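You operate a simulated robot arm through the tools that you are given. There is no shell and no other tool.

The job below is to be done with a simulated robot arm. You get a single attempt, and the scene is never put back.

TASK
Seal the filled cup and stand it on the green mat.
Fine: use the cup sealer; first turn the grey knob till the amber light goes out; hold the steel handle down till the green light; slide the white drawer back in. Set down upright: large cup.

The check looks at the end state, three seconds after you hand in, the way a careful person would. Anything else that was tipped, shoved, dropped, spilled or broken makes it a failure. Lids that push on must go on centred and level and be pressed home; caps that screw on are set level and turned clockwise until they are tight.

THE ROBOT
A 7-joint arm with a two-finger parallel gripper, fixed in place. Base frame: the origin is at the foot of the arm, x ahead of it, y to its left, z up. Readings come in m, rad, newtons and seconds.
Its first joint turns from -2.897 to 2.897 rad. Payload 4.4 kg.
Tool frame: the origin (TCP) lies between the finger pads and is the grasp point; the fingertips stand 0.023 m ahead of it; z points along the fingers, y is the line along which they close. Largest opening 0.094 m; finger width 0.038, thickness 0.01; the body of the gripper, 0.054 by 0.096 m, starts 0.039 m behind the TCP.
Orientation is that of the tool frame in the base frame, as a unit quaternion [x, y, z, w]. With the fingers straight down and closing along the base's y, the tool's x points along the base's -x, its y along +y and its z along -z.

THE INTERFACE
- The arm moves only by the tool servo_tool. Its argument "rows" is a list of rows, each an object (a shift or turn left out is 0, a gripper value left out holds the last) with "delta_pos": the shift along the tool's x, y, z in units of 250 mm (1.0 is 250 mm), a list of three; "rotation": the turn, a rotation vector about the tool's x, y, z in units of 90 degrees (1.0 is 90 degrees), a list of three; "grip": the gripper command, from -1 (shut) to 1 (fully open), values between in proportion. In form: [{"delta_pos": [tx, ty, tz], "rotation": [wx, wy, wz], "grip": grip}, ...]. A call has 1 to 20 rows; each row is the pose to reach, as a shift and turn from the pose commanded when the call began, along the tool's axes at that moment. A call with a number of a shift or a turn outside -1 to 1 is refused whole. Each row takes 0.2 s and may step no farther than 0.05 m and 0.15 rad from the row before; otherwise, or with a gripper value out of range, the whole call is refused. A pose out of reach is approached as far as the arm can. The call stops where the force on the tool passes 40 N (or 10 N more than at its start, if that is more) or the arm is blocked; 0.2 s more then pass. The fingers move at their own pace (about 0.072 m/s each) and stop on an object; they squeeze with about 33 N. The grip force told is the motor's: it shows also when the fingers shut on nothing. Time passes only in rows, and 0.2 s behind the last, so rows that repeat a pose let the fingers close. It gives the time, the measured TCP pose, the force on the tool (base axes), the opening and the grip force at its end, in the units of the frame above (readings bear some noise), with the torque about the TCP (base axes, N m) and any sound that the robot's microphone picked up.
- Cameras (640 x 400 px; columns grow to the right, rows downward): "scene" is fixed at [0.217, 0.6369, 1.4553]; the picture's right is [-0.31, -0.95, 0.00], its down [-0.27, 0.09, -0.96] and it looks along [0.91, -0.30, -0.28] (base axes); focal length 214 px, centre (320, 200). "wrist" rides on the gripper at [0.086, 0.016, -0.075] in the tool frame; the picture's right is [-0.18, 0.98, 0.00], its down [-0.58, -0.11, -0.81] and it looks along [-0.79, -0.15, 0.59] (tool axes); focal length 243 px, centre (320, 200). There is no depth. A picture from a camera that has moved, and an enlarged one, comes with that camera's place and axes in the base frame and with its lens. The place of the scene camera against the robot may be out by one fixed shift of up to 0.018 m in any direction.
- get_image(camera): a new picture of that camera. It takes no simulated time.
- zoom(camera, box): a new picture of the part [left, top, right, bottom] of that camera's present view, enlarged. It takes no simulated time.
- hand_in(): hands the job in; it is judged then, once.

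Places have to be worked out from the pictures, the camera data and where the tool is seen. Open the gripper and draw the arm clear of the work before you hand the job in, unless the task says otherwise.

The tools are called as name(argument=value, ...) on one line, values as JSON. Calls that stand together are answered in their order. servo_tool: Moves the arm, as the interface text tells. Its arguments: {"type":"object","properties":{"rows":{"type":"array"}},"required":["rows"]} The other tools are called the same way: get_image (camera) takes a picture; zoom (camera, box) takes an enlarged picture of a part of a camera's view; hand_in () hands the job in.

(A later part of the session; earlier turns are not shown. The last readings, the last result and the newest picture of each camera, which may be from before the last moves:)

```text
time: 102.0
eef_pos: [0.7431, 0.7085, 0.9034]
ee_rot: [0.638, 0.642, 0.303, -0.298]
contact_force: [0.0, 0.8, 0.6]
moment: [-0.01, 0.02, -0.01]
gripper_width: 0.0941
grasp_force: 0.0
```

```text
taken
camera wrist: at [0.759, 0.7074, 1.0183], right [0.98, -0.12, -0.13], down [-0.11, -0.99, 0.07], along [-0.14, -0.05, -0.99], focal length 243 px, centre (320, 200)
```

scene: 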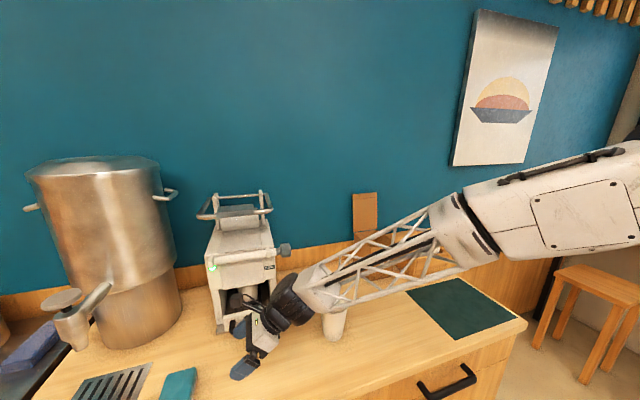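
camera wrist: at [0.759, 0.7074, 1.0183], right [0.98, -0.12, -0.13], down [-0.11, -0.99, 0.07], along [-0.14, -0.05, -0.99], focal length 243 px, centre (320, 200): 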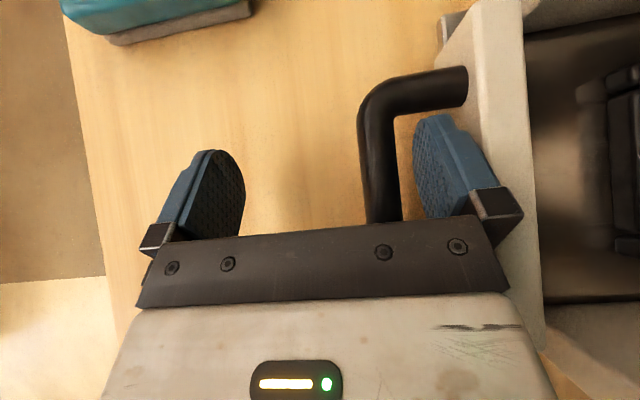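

Hooked. I pull the drawer out slowly, about 11 cm first.

servo_tool(rows=[{"delta_pos": [0, -0.03, 0]}, {"delta_pos": [0, -0.06, 0]}, {"delta_pos": [0, -0.1, 0]}, {"delta_pos": [0, -0.14, 0]}, {"delta_pos": [0, -0.18, 0]}, {"delta_pos": [0, -0.22, 0]}, {"delta_pos": [0, -0.26, 0]}, {"delta_pos": [0, -0.3, 0]}, {"delta_pos": [0, -0.34, 0]}, {"delta_pos": [0, -0.38, 0]}, {"delta_pos": [0, -0.42, 0]}, {"delta_pos": [0, -0.45, 0]}, {"delta_pos": [0, -0.45, 0]}])

get_image(camera="wrist")

zoom(camera="scene", box=[190, 240, 350, 400])

```text
time: 104.8
eef_pos: [0.6295, 0.709, 0.9027]
ee_rot: [0.639, 0.64, 0.305, -0.298]
contact_force: [0.6, -0.3, 0.2]
moment: [0.01, 0.01, 0.0]
gripper_width: 0.0941
grasp_force: 0.0
```

```text
taken
camera wrist: at [0.6463, 0.7076, 1.0179], right [0.98, -0.12, -0.13], down [-0.11, -0.99, 0.07], along [-0.14, -0.05, -0.99], focal length 243 px, centre (320, 200)
```

wrist: 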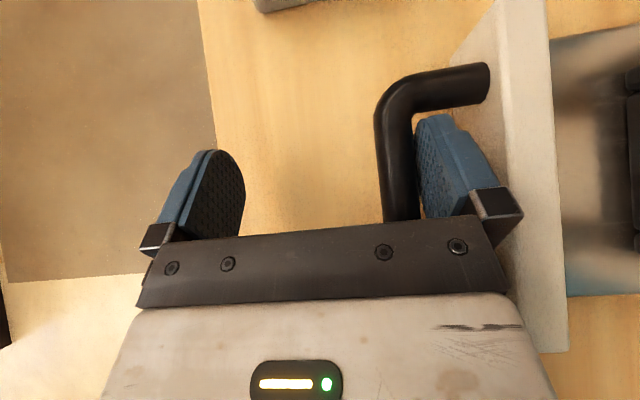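

```text
2.50 times, centred on (270, 320) of scene
camera zoom: at [0.217, 0.6369, 1.4553], right [-0.31, -0.95, 0.0], down [-0.27, 0.09, -0.96], along [0.91, -0.3, -0.28], focal length 536 px, centre (445, -100)
```

zoom: 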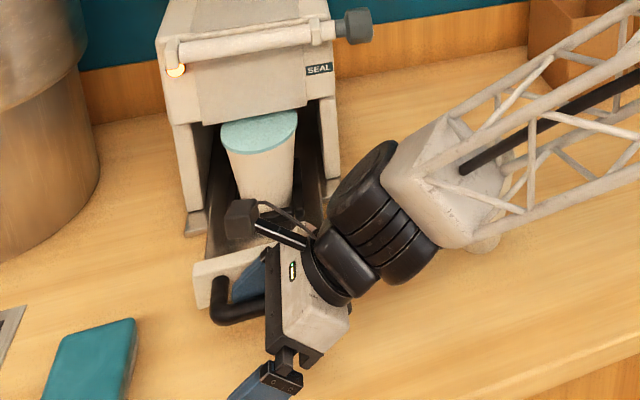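

The cup now has a teal sealed film. I pull the drawer a further 11 cm.

servo_tool(rows=[{"delta_pos": [0, -0.03, 0]}, {"delta_pos": [0, -0.06, 0]}, {"delta_pos": [0, -0.1, 0]}, {"delta_pos": [0, -0.14, 0]}, {"delta_pos": [0, -0.18, 0]}, {"delta_pos": [0, -0.22, 0]}, {"delta_pos": [0, -0.26, 0]}, {"delta_pos": [0, -0.3, 0]}, {"delta_pos": [0, -0.34, 0]}, {"delta_pos": [0, -0.38, 0]}, {"delta_pos": [0, -0.42, 0]}, {"delta_pos": [0, -0.45, 0]}, {"delta_pos": [0, -0.45, 0]}])

get_image(camera="wrist")

zoom(camera="scene", box=[190, 240, 350, 400])

```text
time: 107.6
eef_pos: [0.5162, 0.7074, 0.9033]
ee_rot: [0.639, 0.641, 0.304, -0.297]
contact_force: [-0.8, -19.5, 10.6]
moment: [0.26, -0.47, -0.89]
gripper_width: 0.094
grasp_force: 0.0
```

```text
taken
camera wrist: at [0.5331, 0.7078, 1.0176], right [0.98, -0.12, -0.13], down [-0.11, -0.99, 0.07], along [-0.14, -0.05, -0.99], focal length 243 px, centre (320, 200)
```

wrist: 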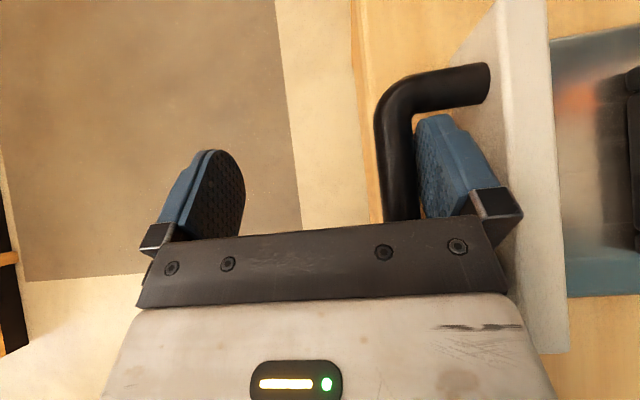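

```text
2.50 times, centred on (270, 320) of scene
camera zoom: at [0.217, 0.6369, 1.4553], right [-0.31, -0.95, 0.0], down [-0.27, 0.09, -0.96], along [0.91, -0.3, -0.28], focal length 536 px, centre (445, -100)
```

zoom: 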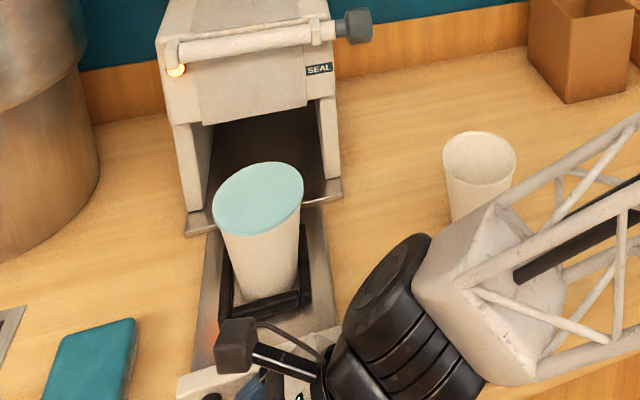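

There's an odd sideways force (−19 N in y) on the hooked finger. I relax by easing 6 mm toward +x and see whether it vanishes.

servo_tool(rows=[{"delta_pos": [0, 0.012, 0]}, {"delta_pos": [0, 0.024, 0]}, {"delta_pos": [0, 0.024, 0]}])

get_image(camera="wrist")

get_image(camera="scene")

```text
time: 108.4
eef_pos: [0.5231, 0.7086, 0.9025]
ee_rot: [0.639, 0.641, 0.304, -0.298]
contact_force: [-0.7, 0.9, -0.2]
moment: [0.01, 0.03, -0.01]
gripper_width: 0.094
grasp_force: 0.0
```

```text
taken
camera wrist: at [0.5389, 0.7068, 1.0171], right [0.98, -0.12, -0.13], down [-0.11, -0.99, 0.07], along [-0.14, -0.05, -0.99], focal length 243 px, centre (320, 200)
```

wrist: 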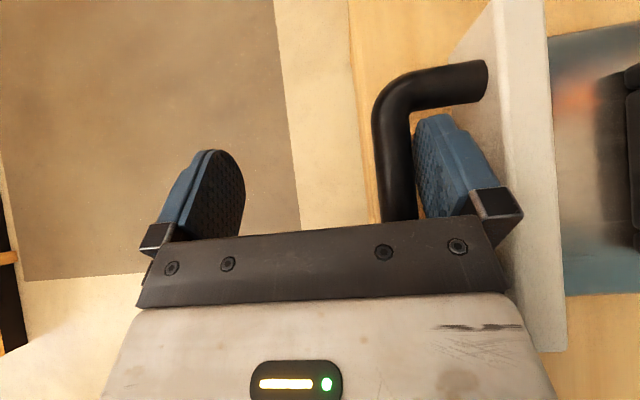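

```text
taken
```

scene: 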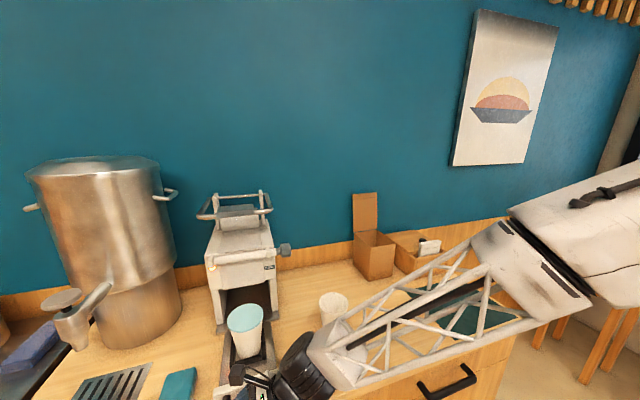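

The force was just friction; the drawer and cup stand fine (cup axis now about (0.712, 0.703)). I unhook upward, back away, and re-orient for the side grasp.

servo_tool(rows=[{"delta_pos": [0.12, 0, -0.101]}, {"delta_pos": [0.24, 0, -0.202]}, {"delta_pos": [0.36, -0.03, -0.303]}, {"delta_pos": [0.481, -0.06, -0.404]}, {"delta_pos": [0.4, -0.092, -0.5]}, {"delta_pos": [0.315, -0.092, -0.6]}, {"delta_pos": [0.23, -0.092, -0.7]}, {"delta_pos": [0.15, -0.092, -0.798]}, {"delta_pos": [0.15, -0.092, -0.798]}])

servo_tool(rows=[{"rotation": [0, 0.08, 0]}, {"rotation": [0, 0.16, 0]}, {"rotation": [0, 0.24, 0]}, {"rotation": [0, 0.32, 0]}, {"rotation": [0, 0.389, 0]}, {"rotation": [0, 0.389, 0]}])

servo_tool(rows=[{"rotation": [-0.083, 0, 0.0073]}, {"rotation": [-0.166, 0, 0.0145]}, {"rotation": [-0.249, 0, 0.0218]}, {"rotation": [-0.332, 0, 0.029]}, {"rotation": [-0.332, 0, 0.029]}])

get_image(camera="wrist")

get_image(camera="scene")

```text
time: 110.4
eef_pos: [0.5001, 0.5765, 1.0587]
ee_rot: [0.638, 0.641, 0.303, -0.298]
contact_force: [-0.1, 0.4, 0.1]
moment: [0.02, 0.04, -0.01]
gripper_width: 0.0939
grasp_force: 0.1
```

```text
time: 111.8
eef_pos: [0.4993, 0.5785, 1.0581]
ee_rot: [0.518, 0.521, 0.483, -0.477]
contact_force: [-0.2, -0.2, 0.4]
moment: [0.0, 0.03, -0.01]
gripper_width: 0.0938
grasp_force: 0.0
```

```text
time: 113.0
eef_pos: [0.4993, 0.5781, 1.0577]
ee_rot: [0.635, 0.369, 0.589, -0.338]
contact_force: [0.8, 0.1, 0.2]
moment: [-0.02, -0.02, 0.0]
gripper_width: 0.0939
grasp_force: 0.0
```

```text
taken
camera wrist: at [0.4797, 0.5125, 1.1506], right [0.84, -0.51, -0.18], down [-0.52, -0.68, -0.52], along [0.14, 0.53, -0.84], focal length 243 px, centre (320, 200)
```

wrist: 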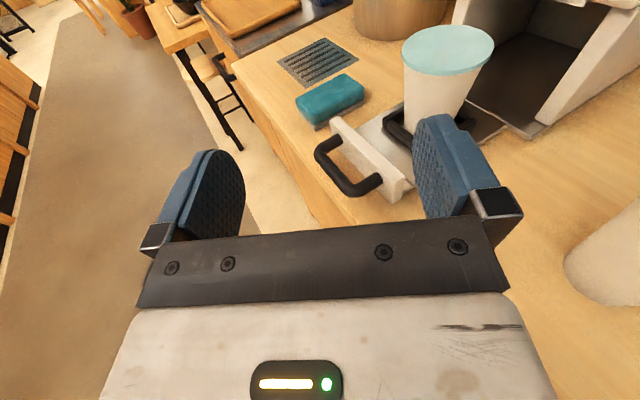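

```text
taken
```

scene: 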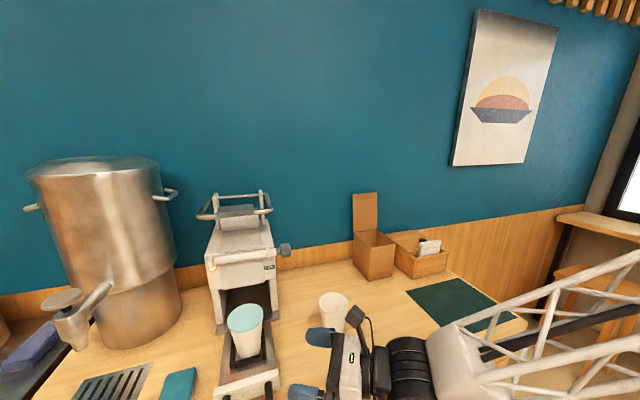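

The sealed cup is in view. I move to a point behind it (0.655, 0.60) at z≈1.04 and re-measure the lid.

servo_tool(rows=[{"delta_pos": [-0.008, 0.1, 0.08]}, {"delta_pos": [-0.016, 0.2, 0.16]}, {"delta_pos": [-0.024, 0.3, 0.24]}, {"delta_pos": [-0.032, 0.4, 0.32]}, {"delta_pos": [-0.038, 0.496, 0.393]}, {"delta_pos": [-0.038, 0.496, 0.393]}])

get_image(camera="wrist")

zoom(camera="scene", box=[190, 260, 330, 400])

```text
time: 114.4
eef_pos: [0.6566, 0.602, 1.0411]
ee_rot: [0.635, 0.367, 0.59, -0.338]
contact_force: [-0.6, -1.1, -0.2]
moment: [-0.02, 0.0, 0.02]
gripper_width: 0.094
grasp_force: 0.0
```

```text
taken
camera wrist: at [0.6377, 0.5359, 1.1335], right [0.84, -0.5, -0.18], down [-0.52, -0.68, -0.52], along [0.14, 0.53, -0.84], focal length 243 px, centre (320, 200)
```

wrist: 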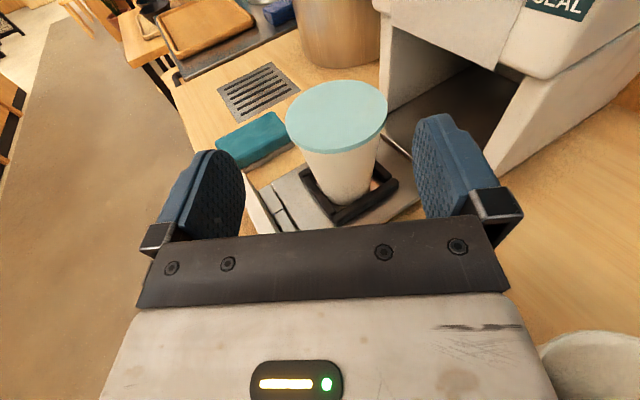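

```text
2.86 times, centred on (260, 330) of scene
camera zoom: at [0.217, 0.6369, 1.4553], right [-0.31, -0.95, 0.0], down [-0.27, 0.09, -0.96], along [0.91, -0.3, -0.28], focal length 613 px, centre (491, -171)
```

zoom: 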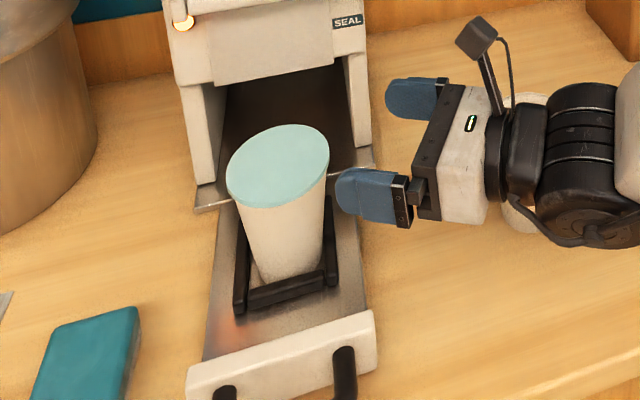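

Lid centre triangulates to about (0.7185, 0.695, 0.988). I descend to a pre-grasp 6 cm short, at z≈0.945.

servo_tool(rows=[{"delta_pos": [-0.12, 0.009, 0.03]}, {"delta_pos": [-0.24, 0.018, 0.06]}, {"delta_pos": [-0.371, 0.027, 0.12]}, {"delta_pos": [-0.371, 0.027, 0.182]}, {"delta_pos": [-0.371, 0.027, 0.182]}])

get_image(camera="wrist")

zoom(camera="scene", box=[190, 260, 330, 400])

```text
time: 115.6
eef_pos: [0.6831, 0.6308, 0.9467]
ee_rot: [0.635, 0.368, 0.589, -0.338]
contact_force: [-0.8, 0.3, -1.1]
moment: [-0.02, -0.02, -0.01]
gripper_width: 0.0939
grasp_force: 0.0
```

```text
taken
camera wrist: at [0.6625, 0.5657, 1.0386], right [0.84, -0.5, -0.18], down [-0.52, -0.68, -0.52], along [0.14, 0.53, -0.84], focal length 243 px, centre (320, 200)
```

wrist: 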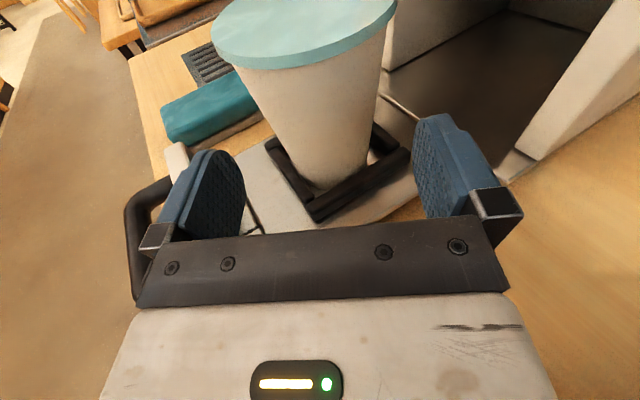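

```text
2.86 times, centred on (260, 330) of scene
camera zoom: at [0.217, 0.6369, 1.4553], right [-0.31, -0.95, 0.0], down [-0.27, 0.09, -0.96], along [0.91, -0.3, -0.28], focal length 613 px, centre (491, -171)
```

zoom: 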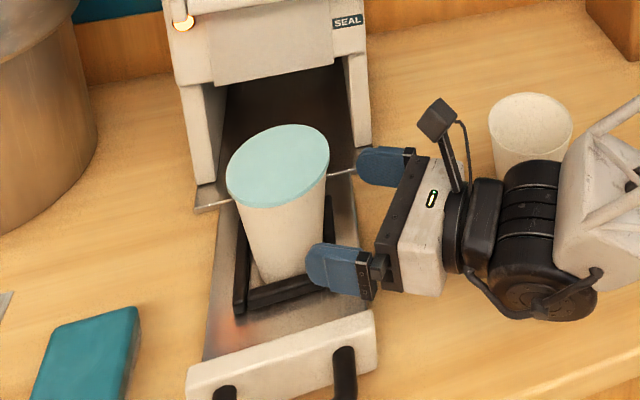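

By comparison with the first grasp, the cup is about 8.3 cm ahead and laterally centred. I advance 4 cm and check.

servo_tool(rows=[{"delta_pos": [0.004, 0, 0.053]}, {"delta_pos": [0.008, 0, 0.107]}, {"delta_pos": [0.012, 0, 0.16]}, {"delta_pos": [0.012, 0, 0.16]}])

get_image(camera="wrist")

zoom(camera="scene", box=[190, 260, 330, 400])

```text
time: 116.6
eef_pos: [0.7025, 0.6665, 0.9449]
ee_rot: [0.634, 0.369, 0.589, -0.339]
contact_force: [-0.2, -0.4, 0.2]
moment: [0.04, 0.0, -0.01]
gripper_width: 0.0938
grasp_force: 0.0
```

```text
taken
camera wrist: at [0.6825, 0.5998, 1.038], right [0.84, -0.5, -0.18], down [-0.52, -0.68, -0.52], along [0.14, 0.53, -0.84], focal length 243 px, centre (320, 200)
```

wrist: 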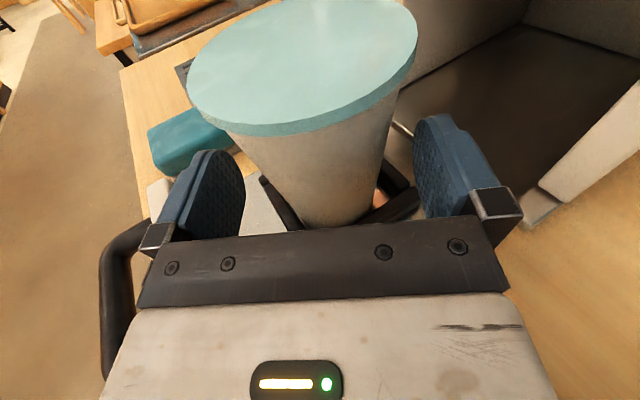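

```text
2.86 times, centred on (260, 330) of scene
camera zoom: at [0.217, 0.6369, 1.4553], right [-0.31, -0.95, 0.0], down [-0.27, 0.09, -0.96], along [0.91, -0.3, -0.28], focal length 613 px, centre (491, -171)
```

zoom: 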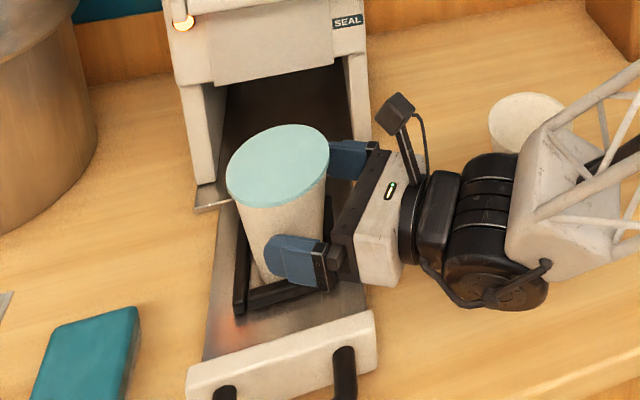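

The cup is ~2 mm off to the left; I correct and advance the last 2.8 cm.

servo_tool(rows=[{"delta_pos": [0.003, -0.008, 0.03]}, {"delta_pos": [0.006, -0.008, 0.07]}, {"delta_pos": [0.0085, -0.008, 0.112]}, {"delta_pos": [0.0085, -0.008, 0.112]}])

get_image(camera="wrist")

zoom(camera="scene", box=[190, 260, 330, 400])

```text
time: 117.6
eef_pos: [0.7143, 0.6899, 0.9461]
ee_rot: [0.635, 0.368, 0.59, -0.338]
contact_force: [-0.4, 0.2, -0.9]
moment: [-0.03, 0.01, 0.0]
gripper_width: 0.0941
grasp_force: 0.0
```

```text
taken
camera wrist: at [0.6943, 0.6239, 1.0386], right [0.84, -0.5, -0.18], down [-0.52, -0.68, -0.52], along [0.14, 0.53, -0.84], focal length 243 px, centre (320, 200)
```

wrist: 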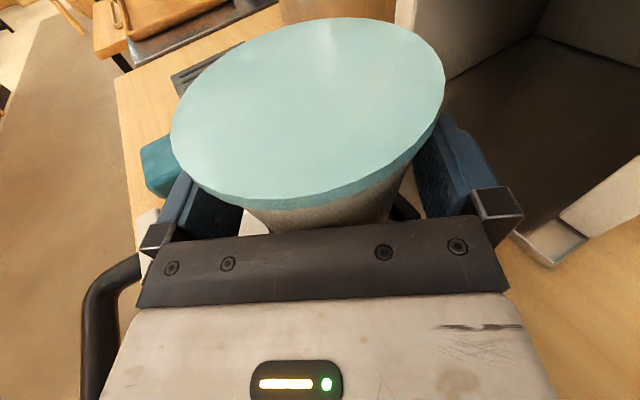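

```text
2.86 times, centred on (260, 330) of scene
camera zoom: at [0.217, 0.6369, 1.4553], right [-0.31, -0.95, 0.0], down [-0.27, 0.09, -0.96], along [0.91, -0.3, -0.28], focal length 613 px, centre (491, -171)
```

zoom: 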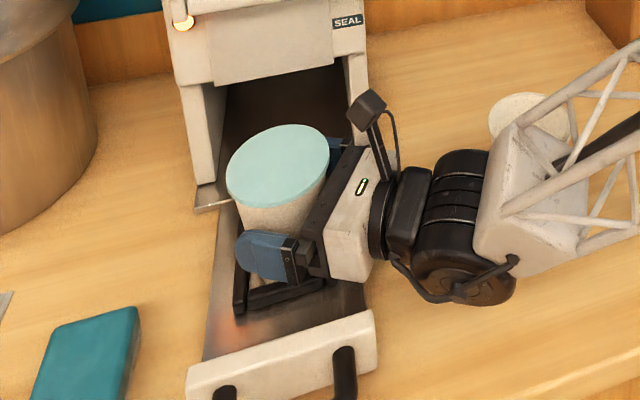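

Well centred (lid spans 171–446 px). I close the gripper.

servo_tool(rows=[{"grip": -1}, {"grip": -1}, {"grip": -1}])

get_image(camera="wrist")

```text
time: 118.4
eef_pos: [0.7143, 0.6886, 0.9458]
ee_rot: [0.635, 0.368, 0.589, -0.338]
contact_force: [0.5, -0.6, 1.7]
moment: [0.1, 0.07, 0.05]
gripper_width: 0.081
grasp_force: 32.9
```

```text
taken
camera wrist: at [0.6944, 0.6237, 1.0386], right [0.84, -0.5, -0.18], down [-0.52, -0.68, -0.52], along [0.14, 0.53, -0.84], focal length 243 px, centre (320, 200)
```

wrist: 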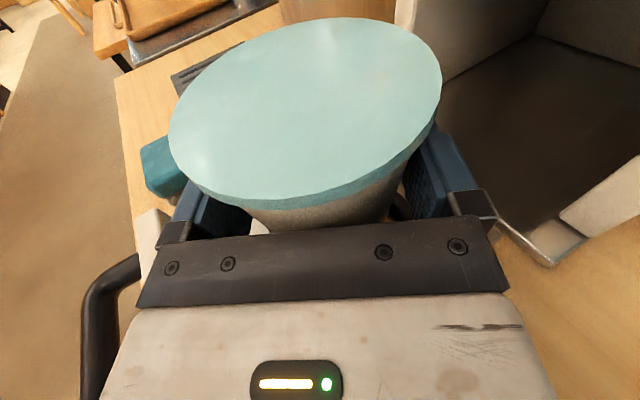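

Gripped at 0.081 m. I lift straight up 15 cm.

servo_tool(rows=[{"delta_pos": [0.04, 0, -0.003]}, {"delta_pos": [0.11, 0, -0.008]}, {"delta_pos": [0.2, 0.001, -0.015]}, {"delta_pos": [0.3, 0.001, -0.023]}, {"delta_pos": [0.4, 0.001, -0.03]}, {"delta_pos": [0.5, 0.002, -0.038]}, {"delta_pos": [0.58, 0.002, -0.044]}, {"delta_pos": [0.618, 0.002, -0.047]}, {"delta_pos": [0.618, 0.002, -0.047]}])

get_image(camera="scene")

get_image(camera="wrist")

```text
time: 120.4
eef_pos: [0.7135, 0.6891, 1.1006]
ee_rot: [0.635, 0.368, 0.589, -0.338]
contact_force: [0.4, 0.3, -2.6]
moment: [-0.02, 0.01, 0.0]
gripper_width: 0.0809
grasp_force: 33.2
```

```text
taken
```

scene: 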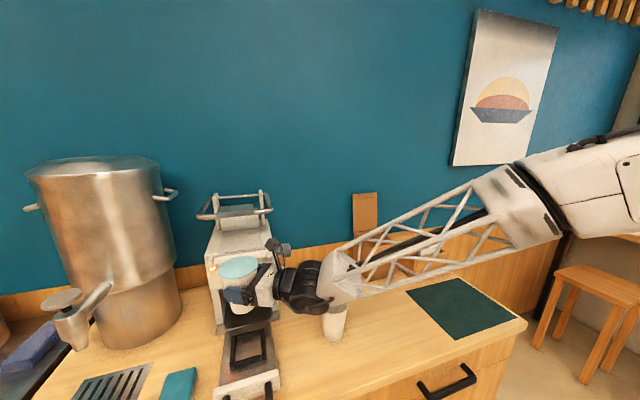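

```text
taken
camera wrist: at [0.6944, 0.6246, 1.1939], right [0.84, -0.5, -0.18], down [-0.52, -0.68, -0.52], along [0.14, 0.53, -0.84], focal length 243 px, centre (320, 200)
```

wrist: 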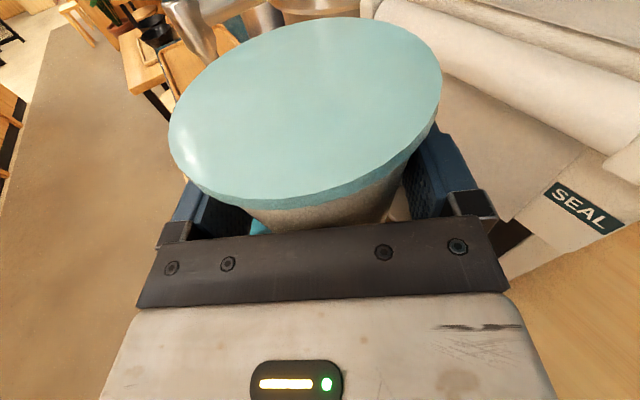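

Held securely. I carry it toward the mat (corners ≈ x 0.575–0.806, y −0.20–0.09) in legs at constant height, passing above the empty cup.

servo_tool(rows=[{"delta_pos": [-0.004, 0.06, -0.12]}, {"delta_pos": [-0.008, 0.13, -0.26]}, {"delta_pos": [-0.012, 0.2, -0.4]}, {"delta_pos": [-0.016, 0.28, -0.55]}, {"delta_pos": [-0.02, 0.36, -0.7]}, {"delta_pos": [-0.026, 0.434, -0.855]}, {"delta_pos": [-0.026, 0.434, -0.855]}])

servo_tool(rows=[{"delta_pos": [-0.01, 0.07, -0.12], "rotation": [-0.024, 0, 0.0018]}, {"delta_pos": [-0.02, 0.15, -0.26], "rotation": [-0.053, 0, 0.004]}, {"delta_pos": [-0.031, 0.23, -0.4], "rotation": [-0.081, 0, 0.0062]}, {"delta_pos": [-0.042, 0.31, -0.54], "rotation": [-0.11, 0, 0.0083]}, {"delta_pos": [-0.053, 0.4, -0.69], "rotation": [-0.138, 0, 0.0105]}, {"delta_pos": [-0.0645, 0.478, -0.83], "rotation": [-0.1662, -0.0006, 0.0126]}, {"delta_pos": [-0.0645, 0.478, -0.83], "rotation": [-0.1662, -0.0006, 0.0126]}])

get_image(camera="scene")

get_image(camera="wrist")

```text
time: 122.0
eef_pos: [0.7036, 0.4527, 1.1095]
ee_rot: [0.635, 0.368, 0.589, -0.338]
contact_force: [0.4, 0.8, -3.8]
moment: [-0.04, 0.02, 0.01]
gripper_width: 0.081
grasp_force: 32.9
```

```text
time: 123.6
eef_pos: [0.7, 0.2112, 1.1108]
ee_rot: [0.677, 0.281, 0.629, -0.258]
contact_force: [0.0, 0.0, -2.4]
moment: [-0.02, 0.04, 0.02]
gripper_width: 0.0808
grasp_force: 33.7
```

```text
taken
```

scene: 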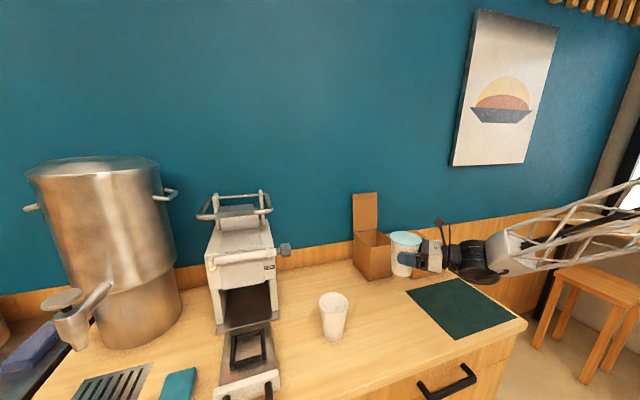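

```text
taken
camera wrist: at [0.663, 0.1529, 1.2026], right [0.68, -0.71, -0.18], down [-0.68, -0.52, -0.52], along [0.27, 0.48, -0.84], focal length 243 px, centre (320, 200)
```

wrist: 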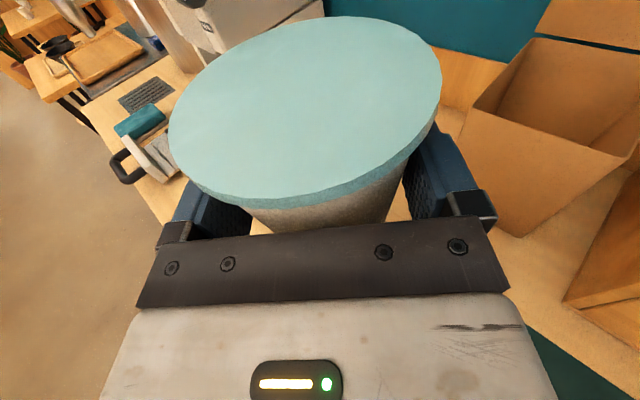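

On course, cup upright. One more leg to above the mat, yawing another −15°.

servo_tool(rows=[{"delta_pos": [-0.008, 0.095, -0.106], "rotation": [-0.024, 0, 0.0018]}, {"delta_pos": [-0.018, 0.2, -0.225], "rotation": [-0.053, 0, 0.004]}, {"delta_pos": [-0.028, 0.31, -0.35], "rotation": [-0.081, 0, 0.006]}, {"delta_pos": [-0.038, 0.43, -0.48], "rotation": [-0.11, 0, 0.0082]}, {"delta_pos": [-0.048, 0.55, -0.615], "rotation": [-0.138, 0, 0.0103]}, {"delta_pos": [-0.058, 0.654, -0.734], "rotation": [-0.1661, -0.0007, 0.0124]}, {"delta_pos": [-0.058, 0.654, -0.734], "rotation": [-0.1661, -0.0007, 0.0124]}])

get_image(camera="scene")

get_image(camera="wrist")

```text
time: 125.2
eef_pos: [0.6837, -0.0334, 1.1109]
ee_rot: [0.708, 0.192, 0.657, -0.174]
contact_force: [-0.2, 0.3, -3.2]
moment: [0.04, 0.03, 0.0]
gripper_width: 0.0808
grasp_force: 32.5
```

```text
taken
```

scene: 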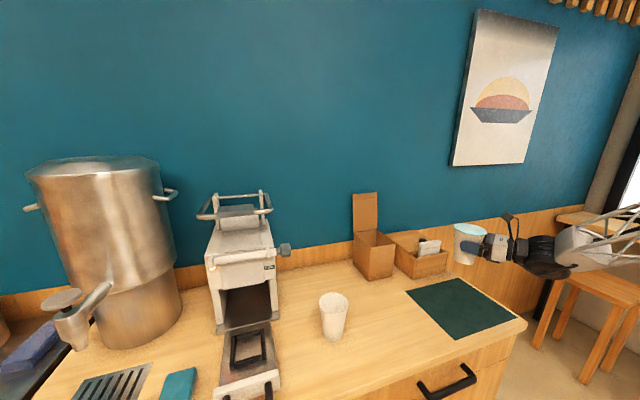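

```text
taken
camera wrist: at [0.633, -0.0797, 1.2042], right [0.48, -0.86, -0.18], down [-0.79, -0.33, -0.52], along [0.39, 0.39, -0.84], focal length 243 px, centre (320, 200)
```

wrist: 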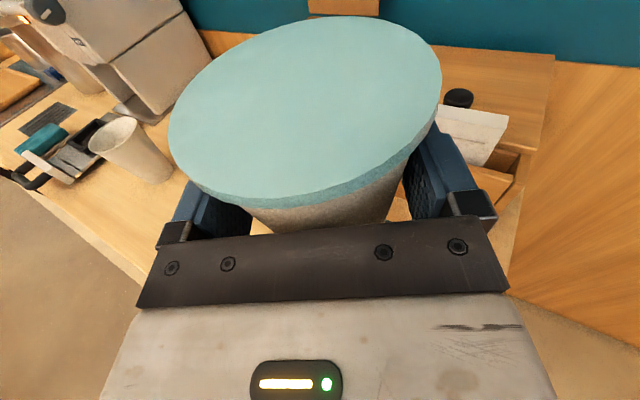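

The mat centre works out at about (0.695, −0.045) from both cameras, right under the cup. I lower 16.5 cm in small steps to just above it.

servo_tool(rows=[{"delta_pos": [-0.1, 0.02, 0.003]}, {"delta_pos": [-0.22, 0.048, 0.006]}, {"delta_pos": [-0.34, 0.048, 0.01]}, {"delta_pos": [-0.46, 0.048, 0.014]}, {"delta_pos": [-0.57, 0.048, 0.017]}, {"delta_pos": [-0.661, 0.048, 0.02]}, {"delta_pos": [-0.661, 0.048, 0.02]}])

zoom(camera="scene", box=[380, 220, 560, 350])

```text
time: 126.8
eef_pos: [0.6844, -0.0497, 0.9474]
ee_rot: [0.708, 0.191, 0.657, -0.173]
contact_force: [0.1, -0.2, -4.5]
moment: [-0.02, 0.04, 0.01]
gripper_width: 0.0808
grasp_force: 33.1
```

```text
3.08 times, centred on (470, 285) of scene
camera zoom: at [0.217, 0.6369, 1.4553], right [-0.31, -0.95, 0.0], down [-0.27, 0.09, -0.96], along [0.91, -0.3, -0.28], focal length 660 px, centre (-142, -62)
```

zoom: 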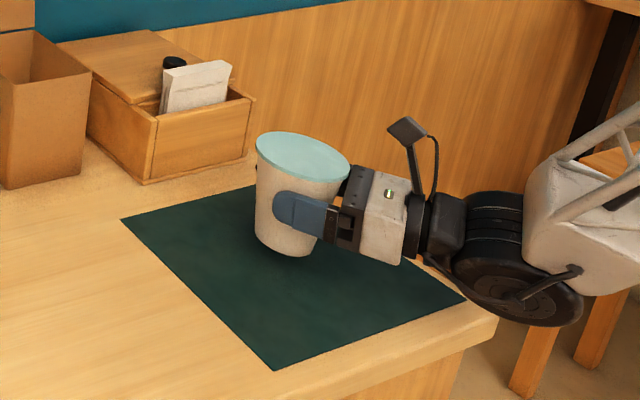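

Above the mat, about 2 cm up. I lower in small steps until contact shows.

servo_tool(rows=[{"delta_pos": [-0.02, 0, 0.0015]}, {"delta_pos": [-0.04, 0, 0.003]}, {"delta_pos": [-0.055, 0, 0.004]}, {"delta_pos": [-0.055, 0, 0.004]}])

servo_tool(rows=[{"delta_pos": [-0.01, 0, 0.0008]}, {"delta_pos": [-0.02, 0, 0.0015]}, {"delta_pos": [-0.02, 0, 0.0015]}])

```text
time: 127.8
eef_pos: [0.6839, -0.0506, 0.9329]
ee_rot: [0.708, 0.192, 0.657, -0.174]
contact_force: [0.0, -0.6, -3.3]
moment: [-0.03, 0.03, -0.01]
gripper_width: 0.0809
grasp_force: 33.4
```

```text
time: 128.6
eef_pos: [0.6853, -0.0488, 0.9272]
ee_rot: [0.709, 0.191, 0.657, -0.173]
contact_force: [-1.4, -0.4, -4.7]
moment: [-0.01, 0.05, -0.03]
gripper_width: 0.0808
grasp_force: 33.1
```

No contact yet at 0.927; I continue 3 mm at a time.

servo_tool(rows=[{"delta_pos": [-0.006, 0, 0.0005]}, {"delta_pos": [-0.012, 0, 0.0009]}, {"delta_pos": [-0.012, 0, 0.0009]}])

zoom(camera="scene", box=[420, 240, 500, 320])

```text
time: 129.4
eef_pos: [0.686, -0.0505, 0.925]
ee_rot: [0.708, 0.192, 0.657, -0.174]
contact_force: [-0.2, 0.0, -3.9]
moment: [0.04, 0.02, -0.02]
gripper_width: 0.0809
grasp_force: 33.2
```

```text
5.00 times, centred on (460, 280) of scene
camera zoom: at [0.217, 0.6369, 1.4553], right [-0.31, -0.95, 0.0], down [-0.27, 0.09, -0.96], along [0.91, -0.3, -0.28], focal length 1072 px, centre (-380, -200)
```

zoom: 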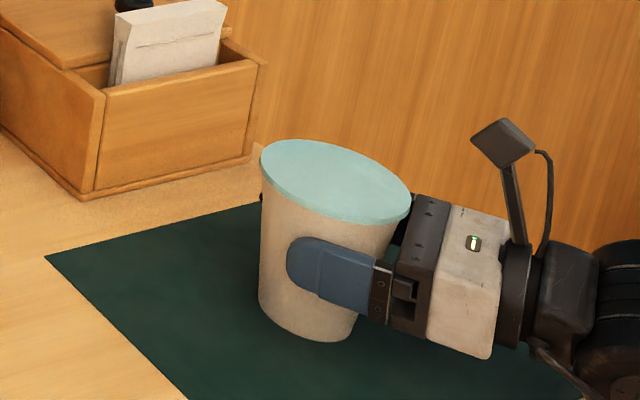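

Still free. Further down in 3 mm steps.

servo_tool(rows=[{"delta_pos": [-0.006, 0, 0.0005]}, {"delta_pos": [-0.012, 0, 0.0009]}, {"delta_pos": [-0.012, 0, 0.0009]}])

servo_tool(rows=[{"delta_pos": [-0.006, 0, 0.0005]}, {"delta_pos": [-0.01, 0, 0.0008]}, {"delta_pos": [-0.01, 0, 0.0008]}])

```text
time: 130.2
eef_pos: [0.6852, -0.0494, 0.9224]
ee_rot: [0.708, 0.191, 0.658, -0.173]
contact_force: [0.1, -1.4, 18.3]
moment: [0.2, -0.12, 0.06]
gripper_width: 0.0806
grasp_force: 32.7
```

```text
time: 131.0
eef_pos: [0.6841, -0.0505, 0.9197]
ee_rot: [0.708, 0.191, 0.657, -0.173]
contact_force: [2.5, -2.1, 21.0]
moment: [0.07, -0.13, 0.0]
gripper_width: 0.0799
grasp_force: 33.2
```

Contact with the mat at about 0.922 (18–21 N). I ease up 2 mm, open the gripper, and look.

servo_tool(rows=[{"delta_pos": [0.008, 0, 0]}, {"delta_pos": [0.008, 0, 0], "grip": 1}, {"delta_pos": [0.008, 0, 0]}, {"delta_pos": [0.008, 0, 0]}])

zoom(camera="scene", box=[420, 240, 500, 320])

get_image(camera="wrist")

```text
time: 132.0
eef_pos: [0.6855, -0.0495, 0.9199]
ee_rot: [0.708, 0.191, 0.657, -0.173]
contact_force: [0.7, -0.4, -0.9]
moment: [0.01, 0.01, -0.04]
gripper_width: 0.0941
grasp_force: 0.1
```

```text
5.00 times, centred on (460, 280) of scene
camera zoom: at [0.217, 0.6369, 1.4553], right [-0.31, -0.95, 0.0], down [-0.27, 0.09, -0.96], along [0.91, -0.3, -0.28], focal length 1072 px, centre (-380, -200)
```

zoom: 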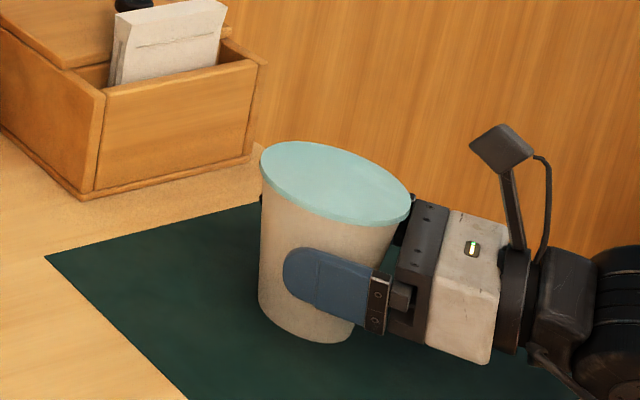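

```text
taken
camera wrist: at [0.6343, -0.096, 1.0133], right [0.48, -0.86, -0.18], down [-0.79, -0.33, -0.52], along [0.39, 0.39, -0.84], focal length 243 px, centre (320, 200)
```

wrist: 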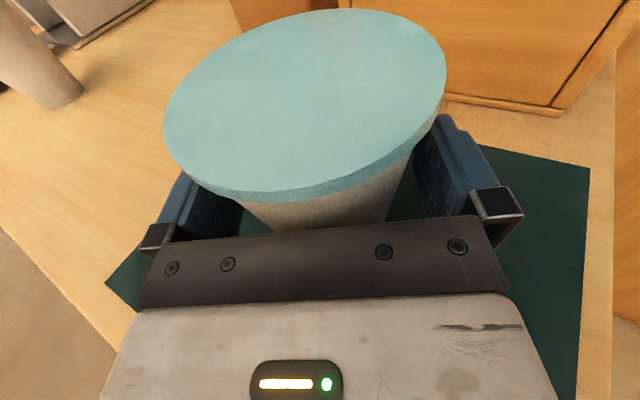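

The cup stands free on the mat. I withdraw straight back 12 cm.

servo_tool(rows=[{"delta_pos": [-0.004, 0, -0.05]}, {"delta_pos": [-0.01, 0, -0.13]}, {"delta_pos": [-0.019, 0, -0.24]}, {"delta_pos": [-0.028, 0, -0.36]}, {"delta_pos": [-0.037, 0, -0.479]}, {"delta_pos": [-0.037, 0, -0.479]}])

get_image(camera="wrist")

get_image(camera="scene")

```text
time: 133.4
eef_pos: [0.5784, -0.1089, 0.9212]
ee_rot: [0.708, 0.192, 0.657, -0.174]
contact_force: [-0.1, -0.1, 0.3]
moment: [0.01, 0.0, -0.01]
gripper_width: 0.094
grasp_force: 0.0
```

```text
taken
camera wrist: at [0.5287, -0.1553, 1.0146], right [0.48, -0.86, -0.18], down [-0.79, -0.33, -0.52], along [0.39, 0.39, -0.84], focal length 243 px, centre (320, 200)
```

wrist: 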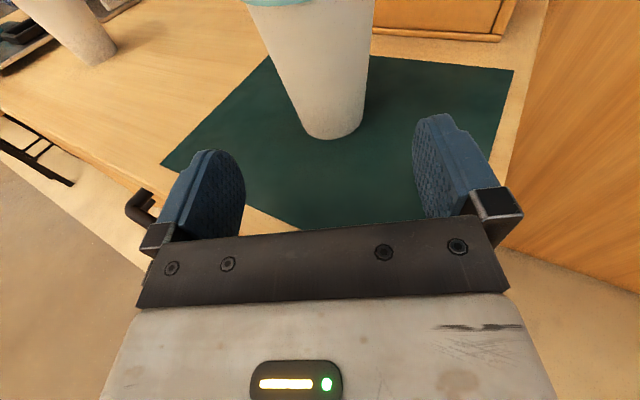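

```text
taken
```

scene: 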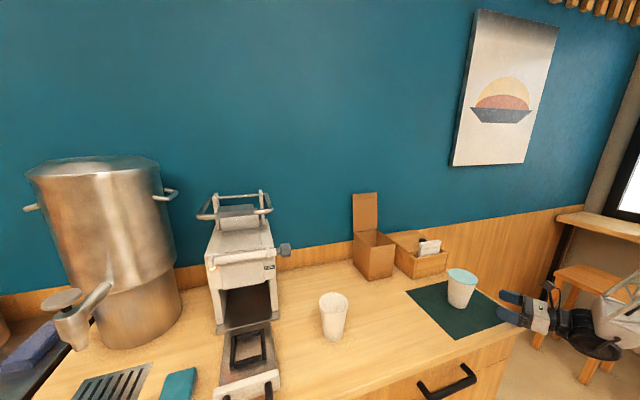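

Sealed cup stands upright on the mat. Now I return to close the drawer: rise, then travel back in legs, re-orienting for the push.

servo_tool(rows=[{"delta_pos": [0.13, -0.01, -0.03]}, {"delta_pos": [0.28, -0.02, -0.06]}, {"delta_pos": [0.44, -0.033, -0.095]}, {"delta_pos": [0.6, -0.045, -0.13]}, {"delta_pos": [0.75, -0.056, -0.162]}, {"delta_pos": [0.75, -0.056, -0.162]}])

servo_tool(rows=[{"delta_pos": [0.006, -0.12, 0.07], "rotation": [0.045, 0, -0.0035]}, {"delta_pos": [0.012, -0.25, 0.143], "rotation": [0.092, 0, -0.007]}, {"delta_pos": [0.018, -0.37, 0.214], "rotation": [0.14, 0.001, -0.0107]}, {"delta_pos": [0.024, -0.495, 0.285], "rotation": [0.188, 0.001, -0.0144]}, {"delta_pos": [0.03, -0.62, 0.357], "rotation": [0.236, 0.001, -0.018]}, {"delta_pos": [0.037, -0.74, 0.428], "rotation": [0.284, 0.0016, -0.0218]}, {"delta_pos": [0.043, -0.866, 0.499], "rotation": [0.3324, 0.0019, -0.0255]}, {"delta_pos": [0.043, -0.866, 0.499], "rotation": [0.3324, 0.0019, -0.0255]}])

servo_tool(rows=[{"delta_pos": [0.009, -0.08, 0.117], "rotation": [0.045, 0, -0.0035]}, {"delta_pos": [0.018, -0.163, 0.235], "rotation": [0.092, 0, -0.007]}, {"delta_pos": [0.027, -0.245, 0.352], "rotation": [0.14, 0.0005, -0.0107]}, {"delta_pos": [0.036, -0.327, 0.47], "rotation": [0.188, 0.0007, -0.0143]}, {"delta_pos": [0.045, -0.41, 0.587], "rotation": [0.236, 0.0009, -0.018]}, {"delta_pos": [0.055, -0.49, 0.705], "rotation": [0.284, 0.0011, -0.0216]}, {"delta_pos": [0.064, -0.572, 0.822], "rotation": [0.3325, 0.0013, -0.0253]}, {"delta_pos": [0.064, -0.572, 0.822], "rotation": [0.3325, 0.0013, -0.0253]}])

get_image(camera="scene")

```text
time: 134.8
eef_pos: [0.5512, -0.1093, 1.1124]
ee_rot: [0.708, 0.192, 0.657, -0.174]
contact_force: [-0.3, -0.3, -0.8]
moment: [0.04, 0.01, 0.02]
gripper_width: 0.0942
grasp_force: 0.1
```

```text
time: 136.6
eef_pos: [0.5512, 0.1405, 1.1125]
ee_rot: [0.634, 0.368, 0.589, -0.338]
contact_force: [-0.7, 0.5, -0.6]
moment: [0.04, -0.01, 0.02]
gripper_width: 0.094
grasp_force: 0.1
```

```text
time: 138.4
eef_pos: [0.5315, 0.391, 1.111]
ee_rot: [0.518, 0.52, 0.482, -0.478]
contact_force: [0.2, -0.2, -0.1]
moment: [0.02, 0.01, -0.01]
gripper_width: 0.0942
grasp_force: 0.0
```

```text
taken
```

scene: 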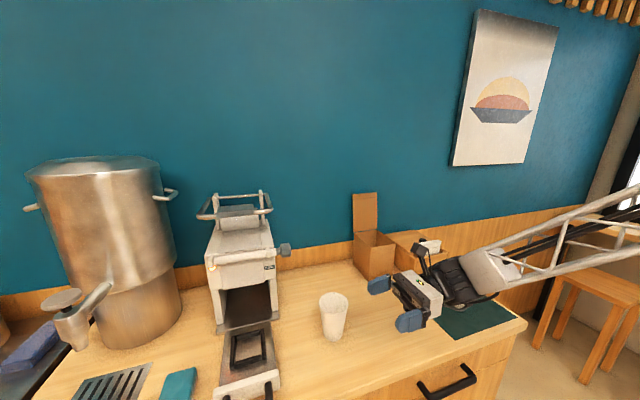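

Next leg: to (0.51, 0.60, 1.06) pitching to 40° below horizontal, then I re-measure the handle.

servo_tool(rows=[{"delta_pos": [-0.02, -0.013, 0.14], "rotation": [0, -0.065, 0]}, {"delta_pos": [-0.045, -0.027, 0.285], "rotation": [0, -0.13, 0]}, {"delta_pos": [-0.07, -0.04, 0.43], "rotation": [0, -0.195, 0]}, {"delta_pos": [-0.09, -0.053, 0.57], "rotation": [0, -0.26, 0]}, {"delta_pos": [-0.115, -0.067, 0.71], "rotation": [0, -0.325, 0]}, {"delta_pos": [-0.136, -0.08, 0.853], "rotation": [0, -0.389, 0]}, {"delta_pos": [-0.136, -0.08, 0.853], "rotation": [0, -0.389, 0]}])

get_image(camera="wrist")

```text
time: 140.0
eef_pos: [0.5112, 0.6009, 1.0603]
ee_rot: [0.639, 0.641, 0.303, -0.3]
contact_force: [-0.3, -0.1, -0.2]
moment: [0.02, 0.01, 0.0]
gripper_width: 0.0941
grasp_force: 0.0
```

```text
taken
camera wrist: at [0.5272, 0.5996, 1.1754], right [0.98, -0.12, -0.14], down [-0.11, -0.99, 0.06], along [-0.14, -0.05, -0.99], focal length 243 px, centre (320, 200)
```

wrist: 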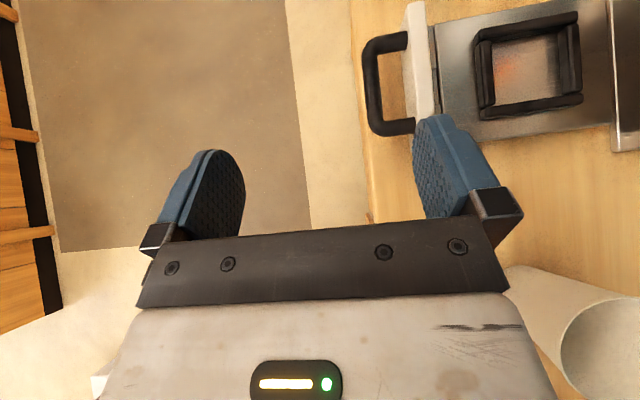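

The bar is at x≈0.557. I move above the gap at TCP x≈0.526 and check.

servo_tool(rows=[{"delta_pos": [-0.004, 0.015, 0.143]}, {"delta_pos": [-0.008, 0.03, 0.286]}, {"delta_pos": [-0.012, 0.045, 0.428]}, {"delta_pos": [-0.017, 0.06, 0.571]}, {"delta_pos": [-0.017, 0.06, 0.571]}])

get_image(camera="wrist")

```text
time: 141.2
eef_pos: [0.5247, 0.7078, 0.9662]
ee_rot: [0.639, 0.64, 0.304, -0.301]
contact_force: [0.2, 0.4, -0.6]
moment: [0.02, -0.01, 0.01]
gripper_width: 0.0939
grasp_force: 0.1
```

```text
taken
camera wrist: at [0.5407, 0.7061, 1.0812], right [0.98, -0.12, -0.14], down [-0.11, -0.99, 0.06], along [-0.14, -0.05, -0.99], focal length 243 px, centre (320, 200)
```

wrist: 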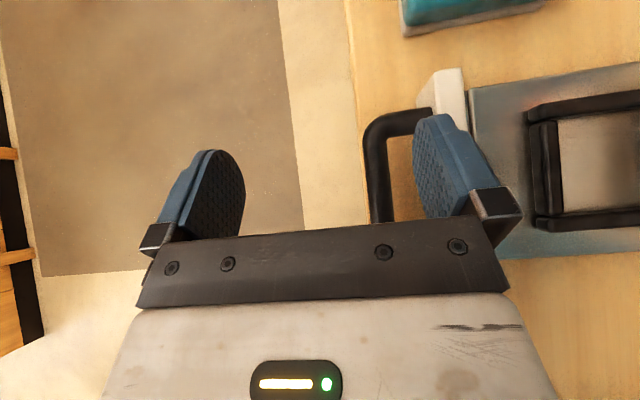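

Aligned as before. I descend 6 cm into the gap.

servo_tool(rows=[{"delta_pos": [-0.047, 0.0, 0.039]}, {"delta_pos": [-0.094, 0.0, 0.079]}, {"delta_pos": [-0.14, 0.0, 0.118]}, {"delta_pos": [-0.187, 0.0, 0.157]}, {"delta_pos": [-0.187, 0.0, 0.157]}])

get_image(camera="wrist")

```text
time: 142.4
eef_pos: [0.5263, 0.7083, 0.9056]
ee_rot: [0.639, 0.64, 0.304, -0.3]
contact_force: [0.1, 0.3, -0.7]
moment: [-0.03, 0.0, -0.03]
gripper_width: 0.0943
grasp_force: 0.1
```

```text
taken
camera wrist: at [0.5423, 0.7067, 1.0201], right [0.98, -0.12, -0.14], down [-0.11, -0.99, 0.06], along [-0.14, -0.05, -0.99], focal length 243 px, centre (320, 200)
```

wrist: 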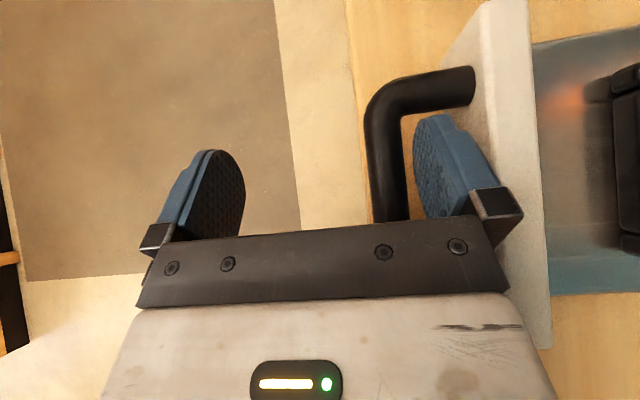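

Finger inserted. I push the drawer in, 20 cm slowly.

servo_tool(rows=[{"delta_pos": [0, 0.04, 0]}, {"delta_pos": [0, 0.08, 0]}, {"delta_pos": [0, 0.12, 0]}, {"delta_pos": [0, 0.16, 0]}, {"delta_pos": [0, 0.2, 0]}, {"delta_pos": [0, 0.24, 0]}, {"delta_pos": [0, 0.28, 0]}, {"delta_pos": [0, 0.32, 0]}, {"delta_pos": [0, 0.36, 0]}, {"delta_pos": [0, 0.4, 0]}, {"delta_pos": [0, 0.44, 0]}, {"delta_pos": [0, 0.48, 0]}, {"delta_pos": [0, 0.52, 0]}, {"delta_pos": [0, 0.56, 0]}, {"delta_pos": [0, 0.6, 0]}, {"delta_pos": [0, 0.64, 0]}, {"delta_pos": [0, 0.68, 0]}, {"delta_pos": [0, 0.72, 0]}, {"delta_pos": [0, 0.76, 0]}, {"delta_pos": [0, 0.76, 0]}])

get_image(camera="wrist")

zoom(camera="scene", box=[190, 180, 350, 340])

```text
time: 146.6
eef_pos: [0.7167, 0.7091, 0.9079]
ee_rot: [0.639, 0.64, 0.304, -0.3]
contact_force: [0.0, 0.1, -0.9]
moment: [0.01, 0.03, -0.04]
gripper_width: 0.0939
grasp_force: 0.1
```

```text
taken
camera wrist: at [0.7334, 0.7066, 1.0219], right [0.98, -0.12, -0.14], down [-0.11, -0.99, 0.06], along [-0.14, -0.05, -0.99], focal length 243 px, centre (320, 200)
```

wrist: 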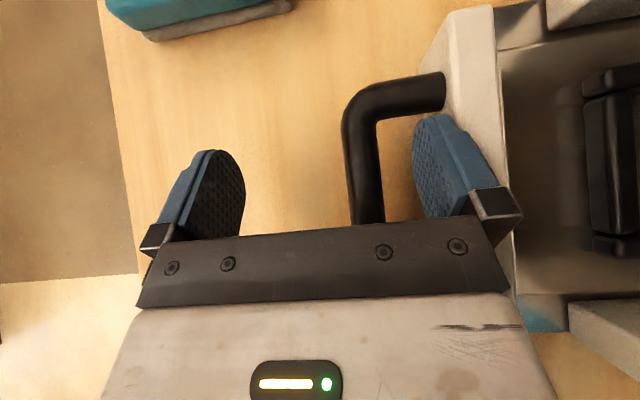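

```text
2.50 times, centred on (270, 260) of scene
camera zoom: at [0.217, 0.6369, 1.4553], right [-0.31, -0.95, 0.0], down [-0.27, 0.09, -0.96], along [0.91, -0.3, -0.28], focal length 536 px, centre (445, 50)
```

zoom: 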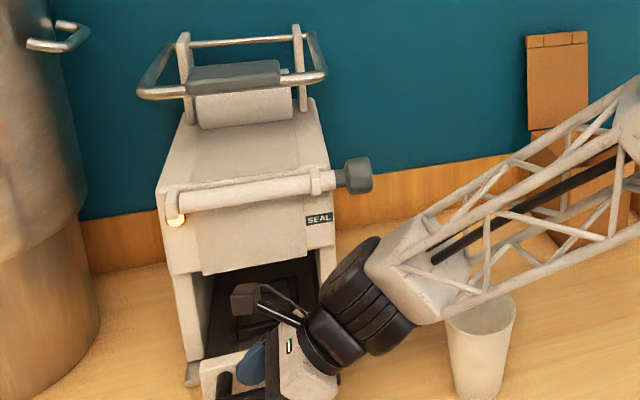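

Nearly in. I push the rest gently to the stop.

servo_tool(rows=[{"delta_pos": [0, 0.03, 0]}, {"delta_pos": [0, 0.06, 0]}, {"delta_pos": [0, 0.09, 0]}, {"delta_pos": [0, 0.11, 0]}, {"delta_pos": [0, 0.13, 0]}, {"delta_pos": [0, 0.145, 0]}, {"delta_pos": [0, 0.16, 0]}, {"delta_pos": [0, 0.172, 0]}, {"delta_pos": [0, 0.172, 0]}])

get_image(camera="wrist")

```text
time: 148.6
eef_pos: [0.7589, 0.7084, 0.9065]
ee_rot: [0.639, 0.64, 0.304, -0.299]
contact_force: [-33.2, -14.8, 6.1]
moment: [-0.09, -0.12, -1.25]
gripper_width: 0.0787
grasp_force: 0.0
```

```text
taken
camera wrist: at [0.7753, 0.7072, 1.0214], right [0.98, -0.12, -0.14], down [-0.11, -0.99, 0.06], along [-0.14, -0.05, -0.99], focal length 243 px, centre (320, 200)
```

wrist: 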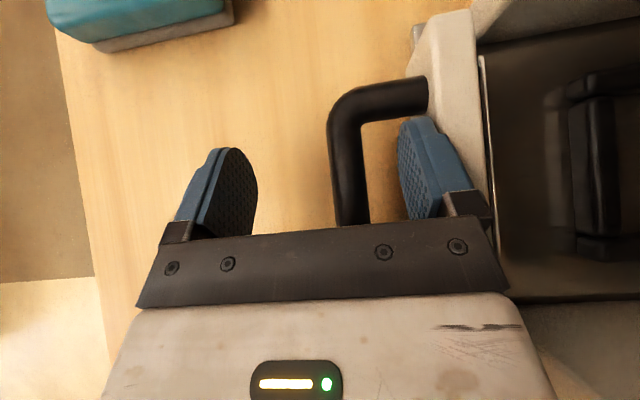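

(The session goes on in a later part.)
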